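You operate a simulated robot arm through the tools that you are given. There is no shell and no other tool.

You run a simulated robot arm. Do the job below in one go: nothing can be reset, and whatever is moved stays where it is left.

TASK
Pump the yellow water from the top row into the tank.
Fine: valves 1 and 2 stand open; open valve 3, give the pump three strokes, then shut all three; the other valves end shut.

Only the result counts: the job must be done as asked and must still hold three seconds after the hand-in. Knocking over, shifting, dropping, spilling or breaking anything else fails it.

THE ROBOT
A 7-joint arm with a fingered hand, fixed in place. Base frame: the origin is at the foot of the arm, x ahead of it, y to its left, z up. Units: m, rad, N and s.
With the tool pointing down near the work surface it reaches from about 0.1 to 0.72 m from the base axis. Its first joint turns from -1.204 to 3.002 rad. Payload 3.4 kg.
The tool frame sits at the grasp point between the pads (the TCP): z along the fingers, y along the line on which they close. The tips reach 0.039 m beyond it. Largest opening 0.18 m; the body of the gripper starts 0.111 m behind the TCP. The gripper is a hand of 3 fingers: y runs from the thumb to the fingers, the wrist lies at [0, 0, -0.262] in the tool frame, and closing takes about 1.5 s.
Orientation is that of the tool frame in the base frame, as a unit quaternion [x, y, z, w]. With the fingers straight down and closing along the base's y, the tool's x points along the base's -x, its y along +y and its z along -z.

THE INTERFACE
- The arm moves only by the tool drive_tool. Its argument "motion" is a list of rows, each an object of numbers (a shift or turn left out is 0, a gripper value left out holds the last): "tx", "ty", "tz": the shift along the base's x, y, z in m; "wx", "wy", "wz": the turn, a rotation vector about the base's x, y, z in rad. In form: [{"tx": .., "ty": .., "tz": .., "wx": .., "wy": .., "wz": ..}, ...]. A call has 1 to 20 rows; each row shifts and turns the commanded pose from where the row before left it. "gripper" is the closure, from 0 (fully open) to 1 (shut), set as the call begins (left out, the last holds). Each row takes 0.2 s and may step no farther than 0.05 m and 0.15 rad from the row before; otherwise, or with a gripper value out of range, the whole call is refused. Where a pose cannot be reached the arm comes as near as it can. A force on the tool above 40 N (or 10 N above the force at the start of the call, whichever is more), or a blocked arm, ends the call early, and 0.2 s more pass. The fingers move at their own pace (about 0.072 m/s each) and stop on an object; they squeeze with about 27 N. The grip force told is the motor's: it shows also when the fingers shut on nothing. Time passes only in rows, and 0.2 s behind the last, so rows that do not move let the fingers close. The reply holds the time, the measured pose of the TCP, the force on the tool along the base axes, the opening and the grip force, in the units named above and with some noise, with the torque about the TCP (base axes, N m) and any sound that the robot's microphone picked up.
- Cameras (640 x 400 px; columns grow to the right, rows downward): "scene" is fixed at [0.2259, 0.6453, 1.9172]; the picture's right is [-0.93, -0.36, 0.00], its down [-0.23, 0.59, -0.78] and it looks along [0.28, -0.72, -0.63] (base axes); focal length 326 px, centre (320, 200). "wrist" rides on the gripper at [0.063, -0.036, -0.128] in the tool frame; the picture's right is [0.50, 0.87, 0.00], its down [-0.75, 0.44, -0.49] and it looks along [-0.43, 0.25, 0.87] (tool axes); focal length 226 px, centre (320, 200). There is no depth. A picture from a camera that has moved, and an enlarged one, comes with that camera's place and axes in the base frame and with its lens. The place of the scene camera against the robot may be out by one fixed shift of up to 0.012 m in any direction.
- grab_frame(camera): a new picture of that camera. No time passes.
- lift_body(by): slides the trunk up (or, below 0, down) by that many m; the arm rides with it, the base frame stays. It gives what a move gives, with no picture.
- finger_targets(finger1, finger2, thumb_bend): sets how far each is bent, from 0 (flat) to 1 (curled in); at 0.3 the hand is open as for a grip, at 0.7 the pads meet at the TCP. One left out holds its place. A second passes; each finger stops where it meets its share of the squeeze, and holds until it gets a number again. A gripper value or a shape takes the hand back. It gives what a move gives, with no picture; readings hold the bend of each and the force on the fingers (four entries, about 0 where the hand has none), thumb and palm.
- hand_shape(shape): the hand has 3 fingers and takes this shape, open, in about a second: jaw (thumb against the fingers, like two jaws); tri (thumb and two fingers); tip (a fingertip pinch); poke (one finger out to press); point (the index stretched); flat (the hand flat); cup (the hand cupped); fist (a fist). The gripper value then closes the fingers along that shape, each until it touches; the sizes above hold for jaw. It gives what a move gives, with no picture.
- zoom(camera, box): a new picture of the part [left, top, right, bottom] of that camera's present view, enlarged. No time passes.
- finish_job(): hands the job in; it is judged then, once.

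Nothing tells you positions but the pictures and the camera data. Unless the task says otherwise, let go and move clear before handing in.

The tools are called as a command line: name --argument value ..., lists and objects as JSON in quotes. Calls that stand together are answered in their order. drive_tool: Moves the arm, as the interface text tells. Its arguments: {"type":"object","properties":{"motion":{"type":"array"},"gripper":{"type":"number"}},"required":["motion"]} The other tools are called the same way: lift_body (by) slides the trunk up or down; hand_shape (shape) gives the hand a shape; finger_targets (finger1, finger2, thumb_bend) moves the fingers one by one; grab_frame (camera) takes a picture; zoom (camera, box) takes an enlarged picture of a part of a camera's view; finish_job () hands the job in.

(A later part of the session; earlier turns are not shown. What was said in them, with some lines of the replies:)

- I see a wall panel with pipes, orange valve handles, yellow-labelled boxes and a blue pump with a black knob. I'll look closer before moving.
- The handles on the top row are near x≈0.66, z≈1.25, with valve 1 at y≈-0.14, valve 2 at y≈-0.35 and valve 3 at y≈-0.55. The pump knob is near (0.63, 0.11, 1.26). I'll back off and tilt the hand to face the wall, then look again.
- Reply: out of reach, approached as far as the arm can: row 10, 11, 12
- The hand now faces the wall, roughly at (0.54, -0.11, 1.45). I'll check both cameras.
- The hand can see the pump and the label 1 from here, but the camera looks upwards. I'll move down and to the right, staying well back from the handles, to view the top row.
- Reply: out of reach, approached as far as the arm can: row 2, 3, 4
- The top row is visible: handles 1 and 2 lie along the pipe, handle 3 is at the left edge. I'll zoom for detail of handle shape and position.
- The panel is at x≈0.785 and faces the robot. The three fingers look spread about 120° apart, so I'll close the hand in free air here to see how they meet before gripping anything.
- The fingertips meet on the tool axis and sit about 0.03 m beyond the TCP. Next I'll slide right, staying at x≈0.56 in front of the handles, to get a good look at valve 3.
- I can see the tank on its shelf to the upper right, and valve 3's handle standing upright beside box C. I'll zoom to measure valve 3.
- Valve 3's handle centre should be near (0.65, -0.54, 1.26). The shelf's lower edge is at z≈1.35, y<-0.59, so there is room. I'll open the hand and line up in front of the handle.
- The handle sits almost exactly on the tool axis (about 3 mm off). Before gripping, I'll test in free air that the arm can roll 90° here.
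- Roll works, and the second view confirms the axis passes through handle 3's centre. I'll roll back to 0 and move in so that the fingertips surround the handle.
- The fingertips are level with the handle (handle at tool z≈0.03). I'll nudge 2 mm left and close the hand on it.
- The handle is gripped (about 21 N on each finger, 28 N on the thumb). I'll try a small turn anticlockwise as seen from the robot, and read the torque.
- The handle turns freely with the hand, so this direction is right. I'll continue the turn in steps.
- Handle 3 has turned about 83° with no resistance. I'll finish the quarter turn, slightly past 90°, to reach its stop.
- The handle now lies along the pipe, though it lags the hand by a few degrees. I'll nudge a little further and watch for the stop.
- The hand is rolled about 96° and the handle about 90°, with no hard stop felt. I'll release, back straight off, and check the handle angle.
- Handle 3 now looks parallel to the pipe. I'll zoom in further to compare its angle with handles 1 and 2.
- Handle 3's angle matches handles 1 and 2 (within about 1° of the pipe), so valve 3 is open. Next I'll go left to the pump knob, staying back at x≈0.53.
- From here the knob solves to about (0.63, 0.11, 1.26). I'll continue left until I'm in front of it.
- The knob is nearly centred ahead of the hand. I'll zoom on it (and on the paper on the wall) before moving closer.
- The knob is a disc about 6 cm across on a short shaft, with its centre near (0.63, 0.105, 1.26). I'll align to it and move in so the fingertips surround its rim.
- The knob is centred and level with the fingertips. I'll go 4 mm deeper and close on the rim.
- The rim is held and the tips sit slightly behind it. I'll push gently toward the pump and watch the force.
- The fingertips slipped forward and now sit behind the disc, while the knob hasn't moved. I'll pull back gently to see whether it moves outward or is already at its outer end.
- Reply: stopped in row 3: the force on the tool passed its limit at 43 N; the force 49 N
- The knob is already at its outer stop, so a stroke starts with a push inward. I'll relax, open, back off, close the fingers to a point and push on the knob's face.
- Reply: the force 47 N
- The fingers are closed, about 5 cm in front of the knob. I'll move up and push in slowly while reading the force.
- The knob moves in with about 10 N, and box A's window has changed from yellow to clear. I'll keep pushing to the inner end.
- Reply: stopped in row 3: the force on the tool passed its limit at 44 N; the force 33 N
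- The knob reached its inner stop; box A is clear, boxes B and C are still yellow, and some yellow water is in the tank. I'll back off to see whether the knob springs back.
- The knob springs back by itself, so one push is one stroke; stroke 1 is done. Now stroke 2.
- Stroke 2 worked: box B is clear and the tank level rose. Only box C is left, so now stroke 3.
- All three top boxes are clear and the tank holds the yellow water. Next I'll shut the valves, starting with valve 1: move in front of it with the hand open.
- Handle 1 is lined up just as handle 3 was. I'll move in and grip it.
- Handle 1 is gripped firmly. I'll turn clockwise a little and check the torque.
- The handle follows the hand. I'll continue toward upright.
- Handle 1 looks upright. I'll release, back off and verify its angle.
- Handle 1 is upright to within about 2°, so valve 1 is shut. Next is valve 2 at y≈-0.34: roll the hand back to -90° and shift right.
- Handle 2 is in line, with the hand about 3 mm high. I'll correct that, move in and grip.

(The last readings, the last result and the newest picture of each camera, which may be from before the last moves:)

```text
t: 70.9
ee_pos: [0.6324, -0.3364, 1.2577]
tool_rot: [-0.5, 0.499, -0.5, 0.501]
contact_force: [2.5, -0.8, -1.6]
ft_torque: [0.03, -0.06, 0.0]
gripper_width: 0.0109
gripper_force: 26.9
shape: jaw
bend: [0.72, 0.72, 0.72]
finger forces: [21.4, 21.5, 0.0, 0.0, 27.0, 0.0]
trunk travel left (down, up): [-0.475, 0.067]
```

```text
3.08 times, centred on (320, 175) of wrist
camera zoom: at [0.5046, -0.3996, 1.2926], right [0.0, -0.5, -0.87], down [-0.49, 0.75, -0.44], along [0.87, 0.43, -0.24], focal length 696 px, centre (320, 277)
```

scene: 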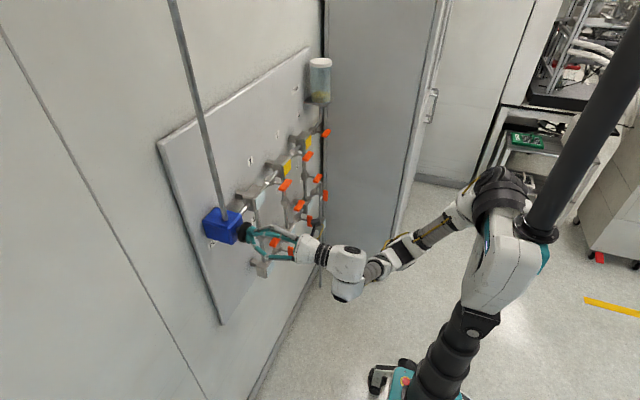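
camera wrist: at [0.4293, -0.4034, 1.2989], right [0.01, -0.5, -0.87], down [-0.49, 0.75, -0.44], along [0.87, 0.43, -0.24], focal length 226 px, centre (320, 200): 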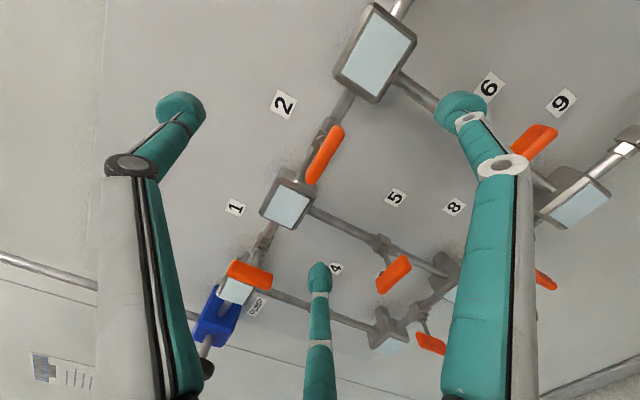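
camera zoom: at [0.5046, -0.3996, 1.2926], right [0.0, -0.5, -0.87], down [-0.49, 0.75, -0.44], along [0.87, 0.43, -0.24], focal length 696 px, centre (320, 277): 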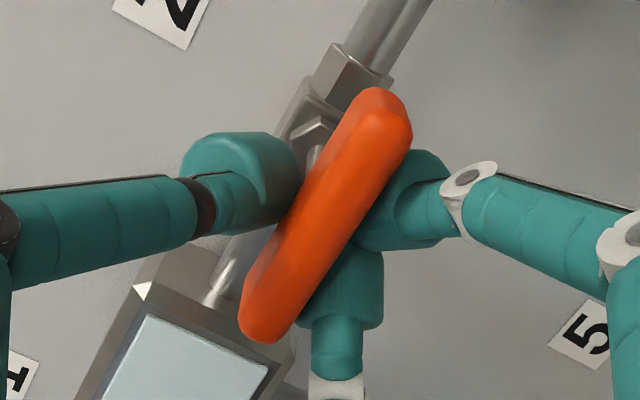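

Handle 2 is gripped. I'll turn it clockwise to upright in two calls, checking the torque.

drive_tool --motion '[{"wx": 0.05}, {"wx": 0.1}, {"wx": 0.1}, {"wx": 0.1}, {"wx": 0.1}, {"wx": 0.1}, {"wx": 0.1}, {"wx": 0.1}, {"tx": 0}]'

drive_tool --motion '[{"wx": 0.1}, {"wx": 0.1}, {"wx": 0.1}, {"wx": 0.1}, {"wx": 0.1}, {"wx": 0.1}, {"wx": 0.1}, {"wx": 0.1}, {"wx": 0.06}, {"tx": 0}]'

zoom --camera "wrist" --box '[240, 110, 400, 240]'

zoom --camera "scene" --box '[250, 110, 350, 200]'

```text
t: 72.9
ee_pos: [0.6315, -0.3365, 1.2589]
tool_rot: [-0.28, 0.647, -0.283, 0.65]
contact_force: [12.0, 4.4, 6.8]
ft_torque: [-0.08, -0.29, 0.13]
gripper_width: 0.0104
gripper_force: 26.7
shape: jaw
bend: [0.72, 0.72, 0.71]
finger forces: [21.9, 22.2, 0.0, 0.0, 27.8, 0.0]
trunk travel left (down, up): [-0.475, 0.067]
```

```text
t: 75.1
ee_pos: [0.6314, -0.3365, 1.2608]
tool_rot: [0.015, 0.705, 0.011, 0.709]
contact_force: [16.8, -0.8, 24.0]
ft_torque: [-0.26, -0.76, -0.04]
gripper_width: 0.0092
gripper_force: 26.9
shape: jaw
bend: [0.72, 0.71, 0.71]
finger forces: [23.1, 24.5, 0.0, 0.1, 26.7, 0.0]
trunk travel left (down, up): [-0.475, 0.067]
```

```text
3.08 times, centred on (320, 175) of wrist
camera zoom: at [0.503, -0.37, 1.1951], right [0.01, 0.88, -0.47], down [-0.49, 0.41, 0.77], along [0.87, 0.23, 0.44], focal length 696 px, centre (320, 277)
```

zoom: 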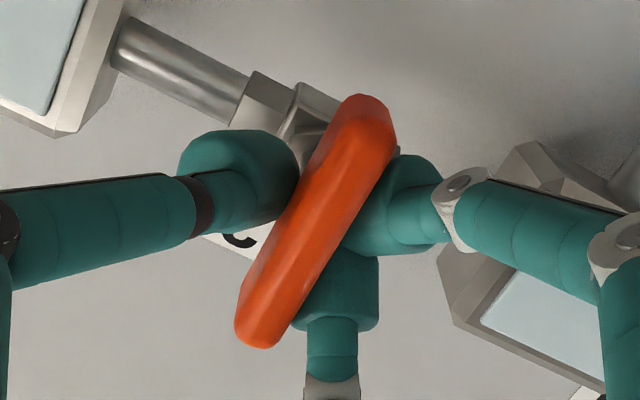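

```text
4.44 times, centred on (300, 155) of scene
camera zoom: at [0.2259, 0.6453, 1.9172], right [-0.93, -0.36, 0.0], down [-0.23, 0.59, -0.78], along [0.28, -0.72, -0.63], focal length 1450 px, centre (409, 400)
```

zoom: 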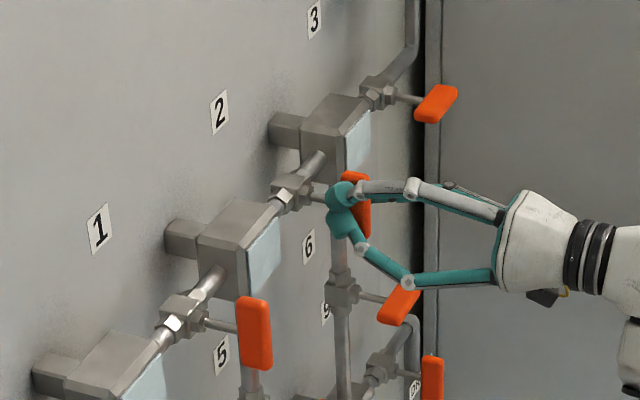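

The torque rose at the end, suggesting the closed stop. I'll release, back off and check handle 2.

drive_tool --motion '[{"tx": 0}, {"tx": 0}, {"tx": 0}, {"tx": 0}, {"tx": 0}, {"tx": 0}, {"tx": 0}]' --gripper 0.0

drive_tool --motion '[{"tx": -0.02}, {"tx": -0.02}, {"tx": -0.02}, {"tx": -0.013}, {"tx": 0}]'

zoom --camera "wrist" --box '[240, 90, 400, 220]'

zoom --camera "scene" --box '[260, 130, 340, 200]'

```text
t: 76.7
ee_pos: [0.6303, -0.3384, 1.2582]
tool_rot: [0.016, 0.706, 0.012, 0.708]
contact_force: [-0.2, -0.6, 0.5]
ft_torque: [0.02, 0.01, 0.01]
gripper_width: 0.1798
gripper_force: 0.1
shape: jaw
bend: [0.3, 0.3, 0.3]
finger forces: [0.1, 0.0, 0.0, 0.0, 0.1, 0.0]
trunk travel left (down, up): [-0.475, 0.067]
```

```text
t: 77.9
ee_pos: [0.557, -0.3371, 1.2594]
tool_rot: [0.016, 0.706, 0.012, 0.708]
contact_force: [0.5, -0.8, -0.4]
ft_torque: [-0.03, -0.01, 0.02]
gripper_width: 0.1798
gripper_force: 0.1
shape: jaw
bend: [0.3, 0.3, 0.3]
finger forces: [0.0, 0.1, 0.1, 0.1, 0.0, 0.0]
trunk travel left (down, up): [-0.475, 0.067]
```

```text
3.08 times, centred on (320, 155) of wrist
camera zoom: at [0.4296, -0.3702, 1.194], right [0.01, 0.88, -0.47], down [-0.49, 0.41, 0.77], along [0.87, 0.23, 0.44], focal length 696 px, centre (320, 338)
```

zoom: 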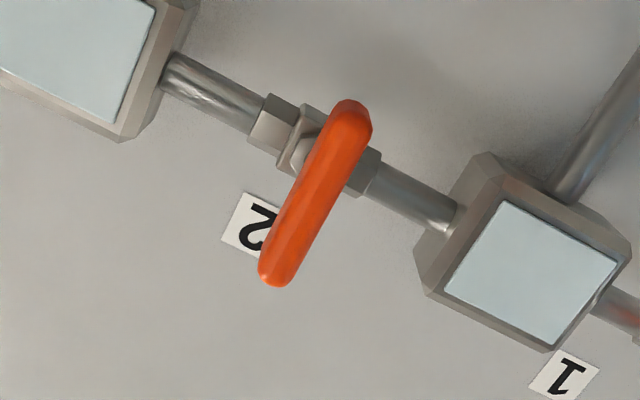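

```text
5.71 times, centred on (300, 165) of scene
camera zoom: at [0.2259, 0.6453, 1.9172], right [-0.93, -0.36, 0.0], down [-0.23, 0.59, -0.78], along [0.28, -0.72, -0.63], focal length 1864 px, centre (434, 400)
```

zoom: 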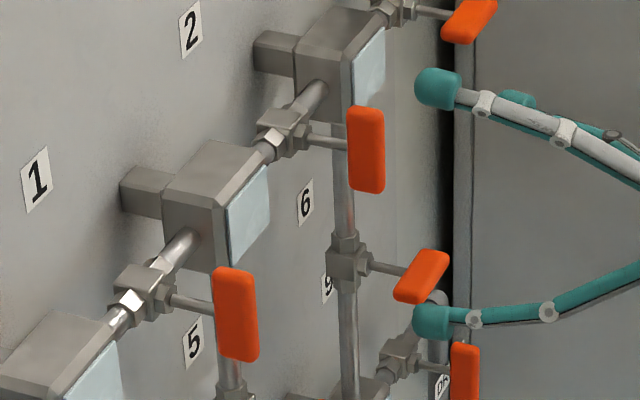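

Handles 1 and 2 both stand upright. Last is valve 3: roll back to -90° and move in front of it.

drive_tool --motion '[{"wx": -0.1464, "ty": -0.018}, {"wx": -0.1464, "ty": -0.018}, {"wx": -0.1464, "ty": -0.018}, {"wx": -0.1464, "ty": -0.018}, {"wx": -0.1464, "ty": -0.018}, {"wx": -0.1464, "ty": -0.018}, {"wx": -0.1464, "ty": -0.018}, {"wx": -0.1464, "ty": -0.018}, {"wx": -0.1464, "ty": -0.018}, {"wx": -0.1464, "ty": -0.018}, {"wx": -0.1464, "ty": -0.021}, {"tx": 0}]'

grab_frame --camera "wrist"

zoom --camera "wrist" --box '[240, 90, 400, 220]'

```text
t: 80.5
ee_pos: [0.5571, -0.5378, 1.2602]
tool_rot: [0.5, -0.498, 0.501, -0.501]
contact_force: [0.2, -0.4, 0.1]
ft_torque: [0.01, -0.01, 0.0]
gripper_width: 0.1801
gripper_force: 0.1
shape: jaw
bend: [0.3, 0.3, 0.3]
finger forces: [0.0, 0.1, 0.1, 0.1, 0.0, 0.0]
trunk travel left (down, up): [-0.475, 0.067]
```

```text
taken
camera wrist: at [0.4286, -0.6011, 1.2945], right [0.01, -0.5, -0.86], down [-0.49, 0.75, -0.44], along [0.87, 0.43, -0.24], focal length 226 px, centre (320, 200)
```

wrist: 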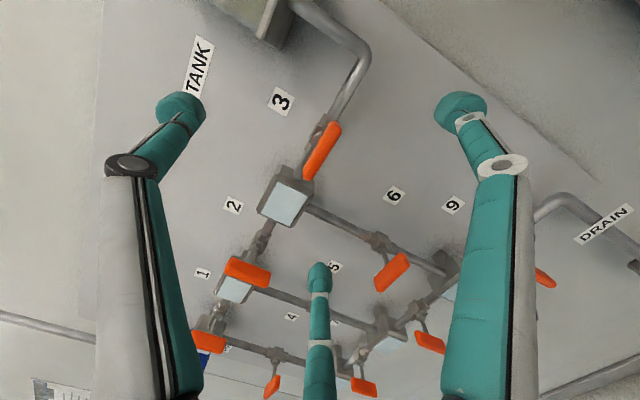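

```text
3.08 times, centred on (320, 155) of wrist
camera zoom: at [0.4286, -0.6011, 1.2945], right [0.01, -0.5, -0.86], down [-0.49, 0.75, -0.44], along [0.87, 0.43, -0.24], focal length 696 px, centre (320, 338)
```

zoom: 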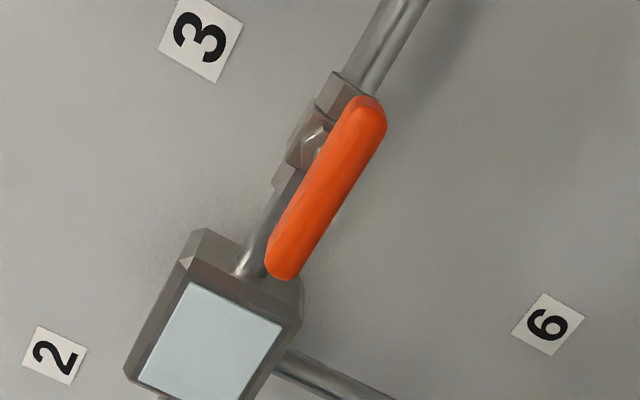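

Handle 3 is in line. I'll move in and grip it.

drive_tool --motion '[{"tx": 0.02}, {"tx": 0.02}, {"tx": 0.02}, {"tx": 0.012}, {"tx": 0}]'

drive_tool --motion '[{"tx": 0}, {"tx": 0}, {"tx": 0}, {"tx": 0}, {"tx": 0}, {"tx": 0}, {"tx": 0}, {"tx": 0}]' --gripper 1.0

zoom --camera "wrist" --box '[240, 110, 400, 240]'

```text
t: 81.7
ee_pos: [0.6318, -0.5367, 1.2601]
tool_rot: [0.501, -0.498, 0.5, -0.501]
contact_force: [0.6, -1.6, 0.0]
ft_torque: [0.01, 0.01, 0.02]
gripper_width: 0.1795
gripper_force: 0.1
shape: jaw
bend: [0.3, 0.3, 0.3]
finger forces: [0.0, 0.1, 0.1, 0.1, 0.1, 0.1]
trunk travel left (down, up): [-0.475, 0.067]
```

```text
t: 83.5
ee_pos: [0.6335, -0.5363, 1.2598]
tool_rot: [-0.501, 0.498, -0.5, 0.501]
contact_force: [4.8, -0.1, -1.4]
ft_torque: [0.01, 0.05, -0.01]
gripper_width: 0.0078
gripper_force: 26.9
shape: jaw
bend: [0.72, 0.72, 0.69]
finger forces: [21.0, 21.4, 0.0, 0.0, 26.3, 0.0]
trunk travel left (down, up): [-0.475, 0.067]
```

```text
3.08 times, centred on (320, 175) of wrist
camera zoom: at [0.5055, -0.6003, 1.2944], right [0.0, -0.5, -0.87], down [-0.49, 0.75, -0.44], along [0.87, 0.43, -0.24], focal length 696 px, centre (320, 277)
```

zoom: 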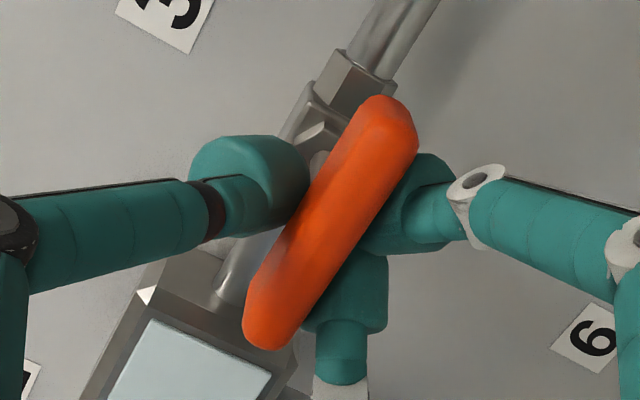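

Handle 3 is gripped. I'll turn it clockwise back to upright.

drive_tool --motion '[{"wx": 0.05}, {"wx": 0.1}, {"wx": 0.1}, {"wx": 0.1}, {"wx": 0.1}, {"wx": 0.1}, {"wx": 0.1}, {"wx": 0.1}, {"tx": 0}]'

drive_tool --motion '[{"wx": 0.1}, {"wx": 0.1}, {"wx": 0.1}, {"wx": 0.1}, {"wx": 0.1}, {"wx": 0.1}, {"wx": 0.1}, {"wx": 0.1}, {"wx": 0.06}, {"tx": 0}]'

zoom --camera "wrist" --box '[240, 110, 400, 240]'

zoom --camera "scene" --box '[250, 90, 350, 180]'

```text
t: 85.5
ee_pos: [0.6316, -0.5368, 1.2587]
tool_rot: [-0.281, 0.647, -0.284, 0.65]
contact_force: [12.8, 2.3, 9.0]
ft_torque: [-0.07, -0.31, 0.09]
gripper_width: 0.0066
gripper_force: 26.5
shape: jaw
bend: [0.72, 0.72, 0.68]
finger forces: [20.7, 20.9, 0.0, 0.0, 30.0, 0.1]
trunk travel left (down, up): [-0.475, 0.067]
```

```text
t: 87.7
ee_pos: [0.63, -0.5375, 1.2605]
tool_rot: [0.016, 0.706, 0.011, 0.708]
contact_force: [14.9, -2.9, 20.3]
ft_torque: [-0.23, -0.67, -0.21]
gripper_width: 0.0053
gripper_force: 26.9
shape: jaw
bend: [0.72, 0.72, 0.68]
finger forces: [24.5, 24.8, 0.0, 0.1, 30.1, 0.0]
trunk travel left (down, up): [-0.475, 0.067]
```

```text
3.08 times, centred on (320, 175) of wrist
camera zoom: at [0.5026, -0.5708, 1.1948], right [0.01, 0.88, -0.47], down [-0.49, 0.41, 0.77], along [0.87, 0.22, 0.44], focal length 696 px, centre (320, 277)
```

zoom: 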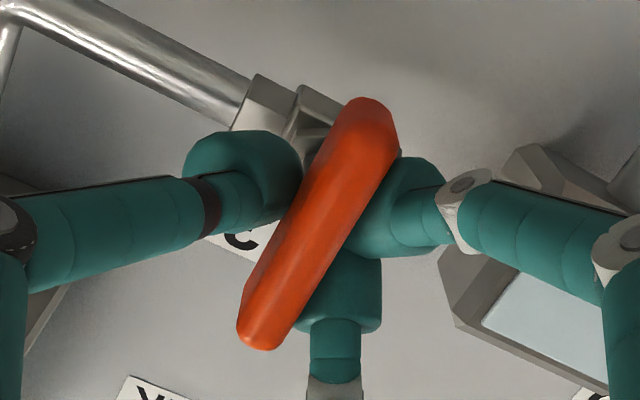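

```text
4.44 times, centred on (300, 135) of scene
camera zoom: at [0.2259, 0.6453, 1.9172], right [-0.93, -0.36, 0.0], down [-0.23, 0.59, -0.78], along [0.28, -0.72, -0.63], focal length 1450 px, centre (409, 489)
```

zoom: 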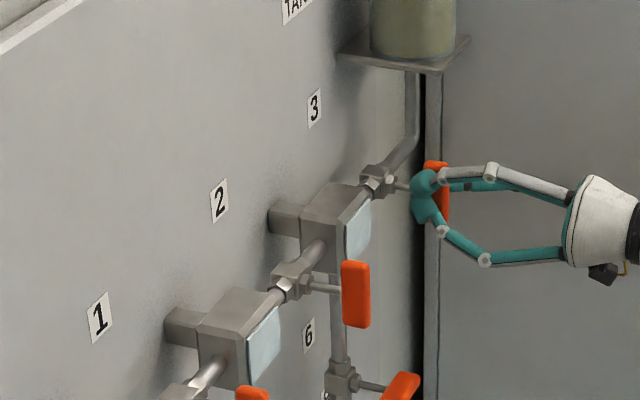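

The same end-stop torque appeared, so handle 3 is fully turned. I'll release, back off and inspect all valves.

drive_tool --motion '[{"tx": 0}, {"tx": 0}, {"tx": 0}, {"tx": 0}, {"tx": 0}, {"tx": 0}, {"tx": 0}]' --gripper 0.0

drive_tool --motion '[{"tx": -0.02}, {"tx": -0.02}, {"tx": -0.02}, {"tx": -0.02}, {"tx": -0.02}, {"tx": -0.02}, {"tx": 0}]'

grab_frame --camera "wrist"

zoom --camera "scene" --box '[260, 100, 340, 170]'

zoom --camera "scene" --box '[200, 150, 350, 280]'

zoom --camera "scene" --box '[190, 50, 350, 150]'

```text
t: 89.3
ee_pos: [0.6302, -0.5392, 1.2593]
tool_rot: [0.016, 0.706, 0.012, 0.708]
contact_force: [-0.3, -0.1, -0.6]
ft_torque: [-0.01, -0.03, 0.0]
gripper_width: 0.1798
gripper_force: 0.1
shape: jaw
bend: [0.3, 0.3, 0.3]
finger forces: [0.0, 0.0, 0.1, 0.0, 0.1, 0.0]
trunk travel left (down, up): [-0.475, 0.067]
```

```text
t: 90.9
ee_pos: [0.5094, -0.5377, 1.2597]
tool_rot: [0.015, 0.706, 0.012, 0.708]
contact_force: [-0.1, -0.4, 0.4]
ft_torque: [-0.01, 0.03, -0.03]
gripper_width: 0.1799
gripper_force: 0.0
shape: jaw
bend: [0.3, 0.3, 0.3]
finger forces: [0.1, 0.0, 0.0, 0.0, 0.1, 0.0]
trunk travel left (down, up): [-0.475, 0.067]
```

```text
taken
camera wrist: at [0.3821, -0.5713, 1.1942], right [0.01, 0.88, -0.47], down [-0.49, 0.41, 0.77], along [0.87, 0.23, 0.44], focal length 226 px, centre (320, 200)
```

wrist: 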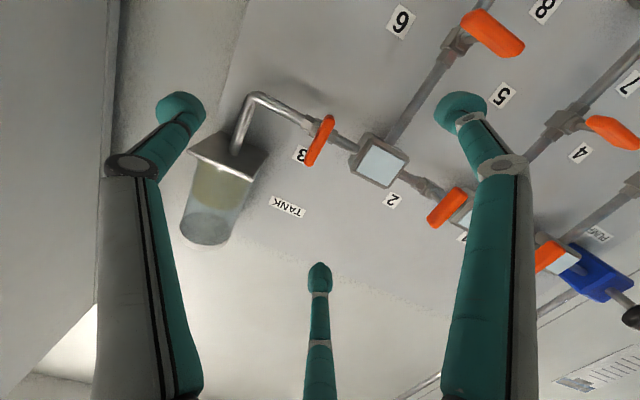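

```text
5.71 times, centred on (300, 135) of scene
camera zoom: at [0.2259, 0.6453, 1.9172], right [-0.93, -0.36, 0.0], down [-0.23, 0.59, -0.78], along [0.28, -0.72, -0.63], focal length 1864 px, centre (434, 571)
```

zoom: 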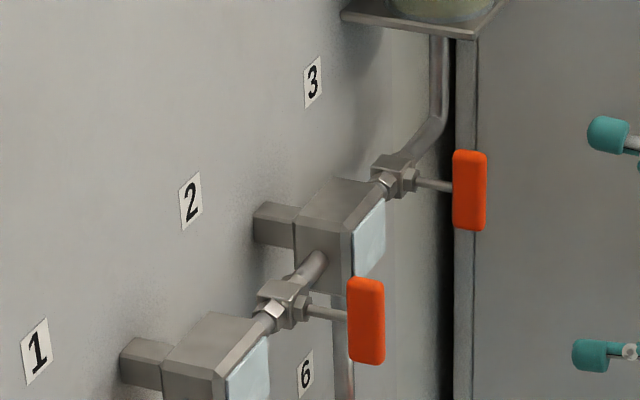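

```text
3.08 times, centred on (275, 215) of scene
camera zoom: at [0.2259, 0.6453, 1.9172], right [-0.93, -0.36, 0.0], down [-0.23, 0.59, -0.78], along [0.28, -0.72, -0.63], focal length 1004 px, centre (458, 154)
```

zoom: 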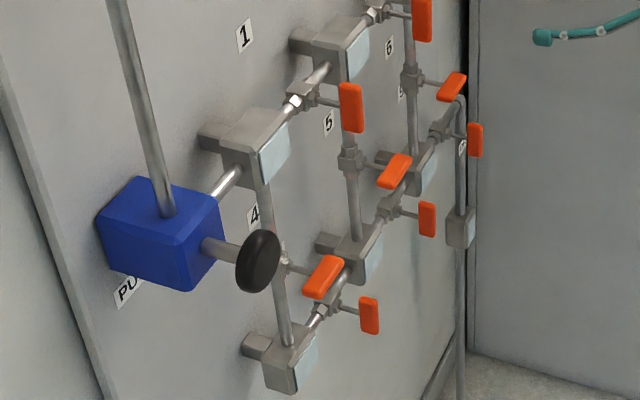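

```text
4.00 times, centred on (270, 100) of scene
camera zoom: at [0.2259, 0.6453, 1.9172], right [-0.93, -0.36, 0.0], down [-0.23, 0.59, -0.78], along [0.28, -0.72, -0.63], focal length 1304 px, centre (520, 600)
```

zoom: 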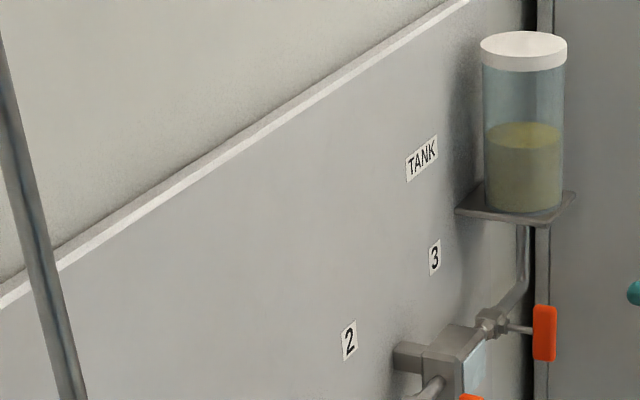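

All nine handles now stand across their pipes (valves 1, 2 and 3 shut, the others untouched). The top boxes are clear, the yellow water is in the tank, the knob is back out, and the hand is open and well clear. I'm handing in.

finish_job

```text
The job is handed in.
```

The job is handed in: the yellow water from the top row is now in the tank, and the hand is open and clear of the panel. The result of the judging wasn't shown to me.

- **Valve 3:** I opened it before pumping. Its handle came to within about 1° of the pipe line.
- **Pump:** I gave three strokes by pushing the knob in and letting it spring back. Each stroke cleared one yellow box and raised the tank level. Before the first push I tried gripping the knob. It slipped when pushed and hit its outer stop when pulled, so it moved neither way.
- **Valves 1, 2 and 3:** I shut all three after pumping. Handles 2 and 3 gave a rise in torque at the end, as if they had met a stop. Handle 1 did not, but it stands upright to within about 2°.
- **Other valves:** I didn't touch 4 to 9, and they look shut.

I saw nothing knocked, spilled or shifted in the final pictures.
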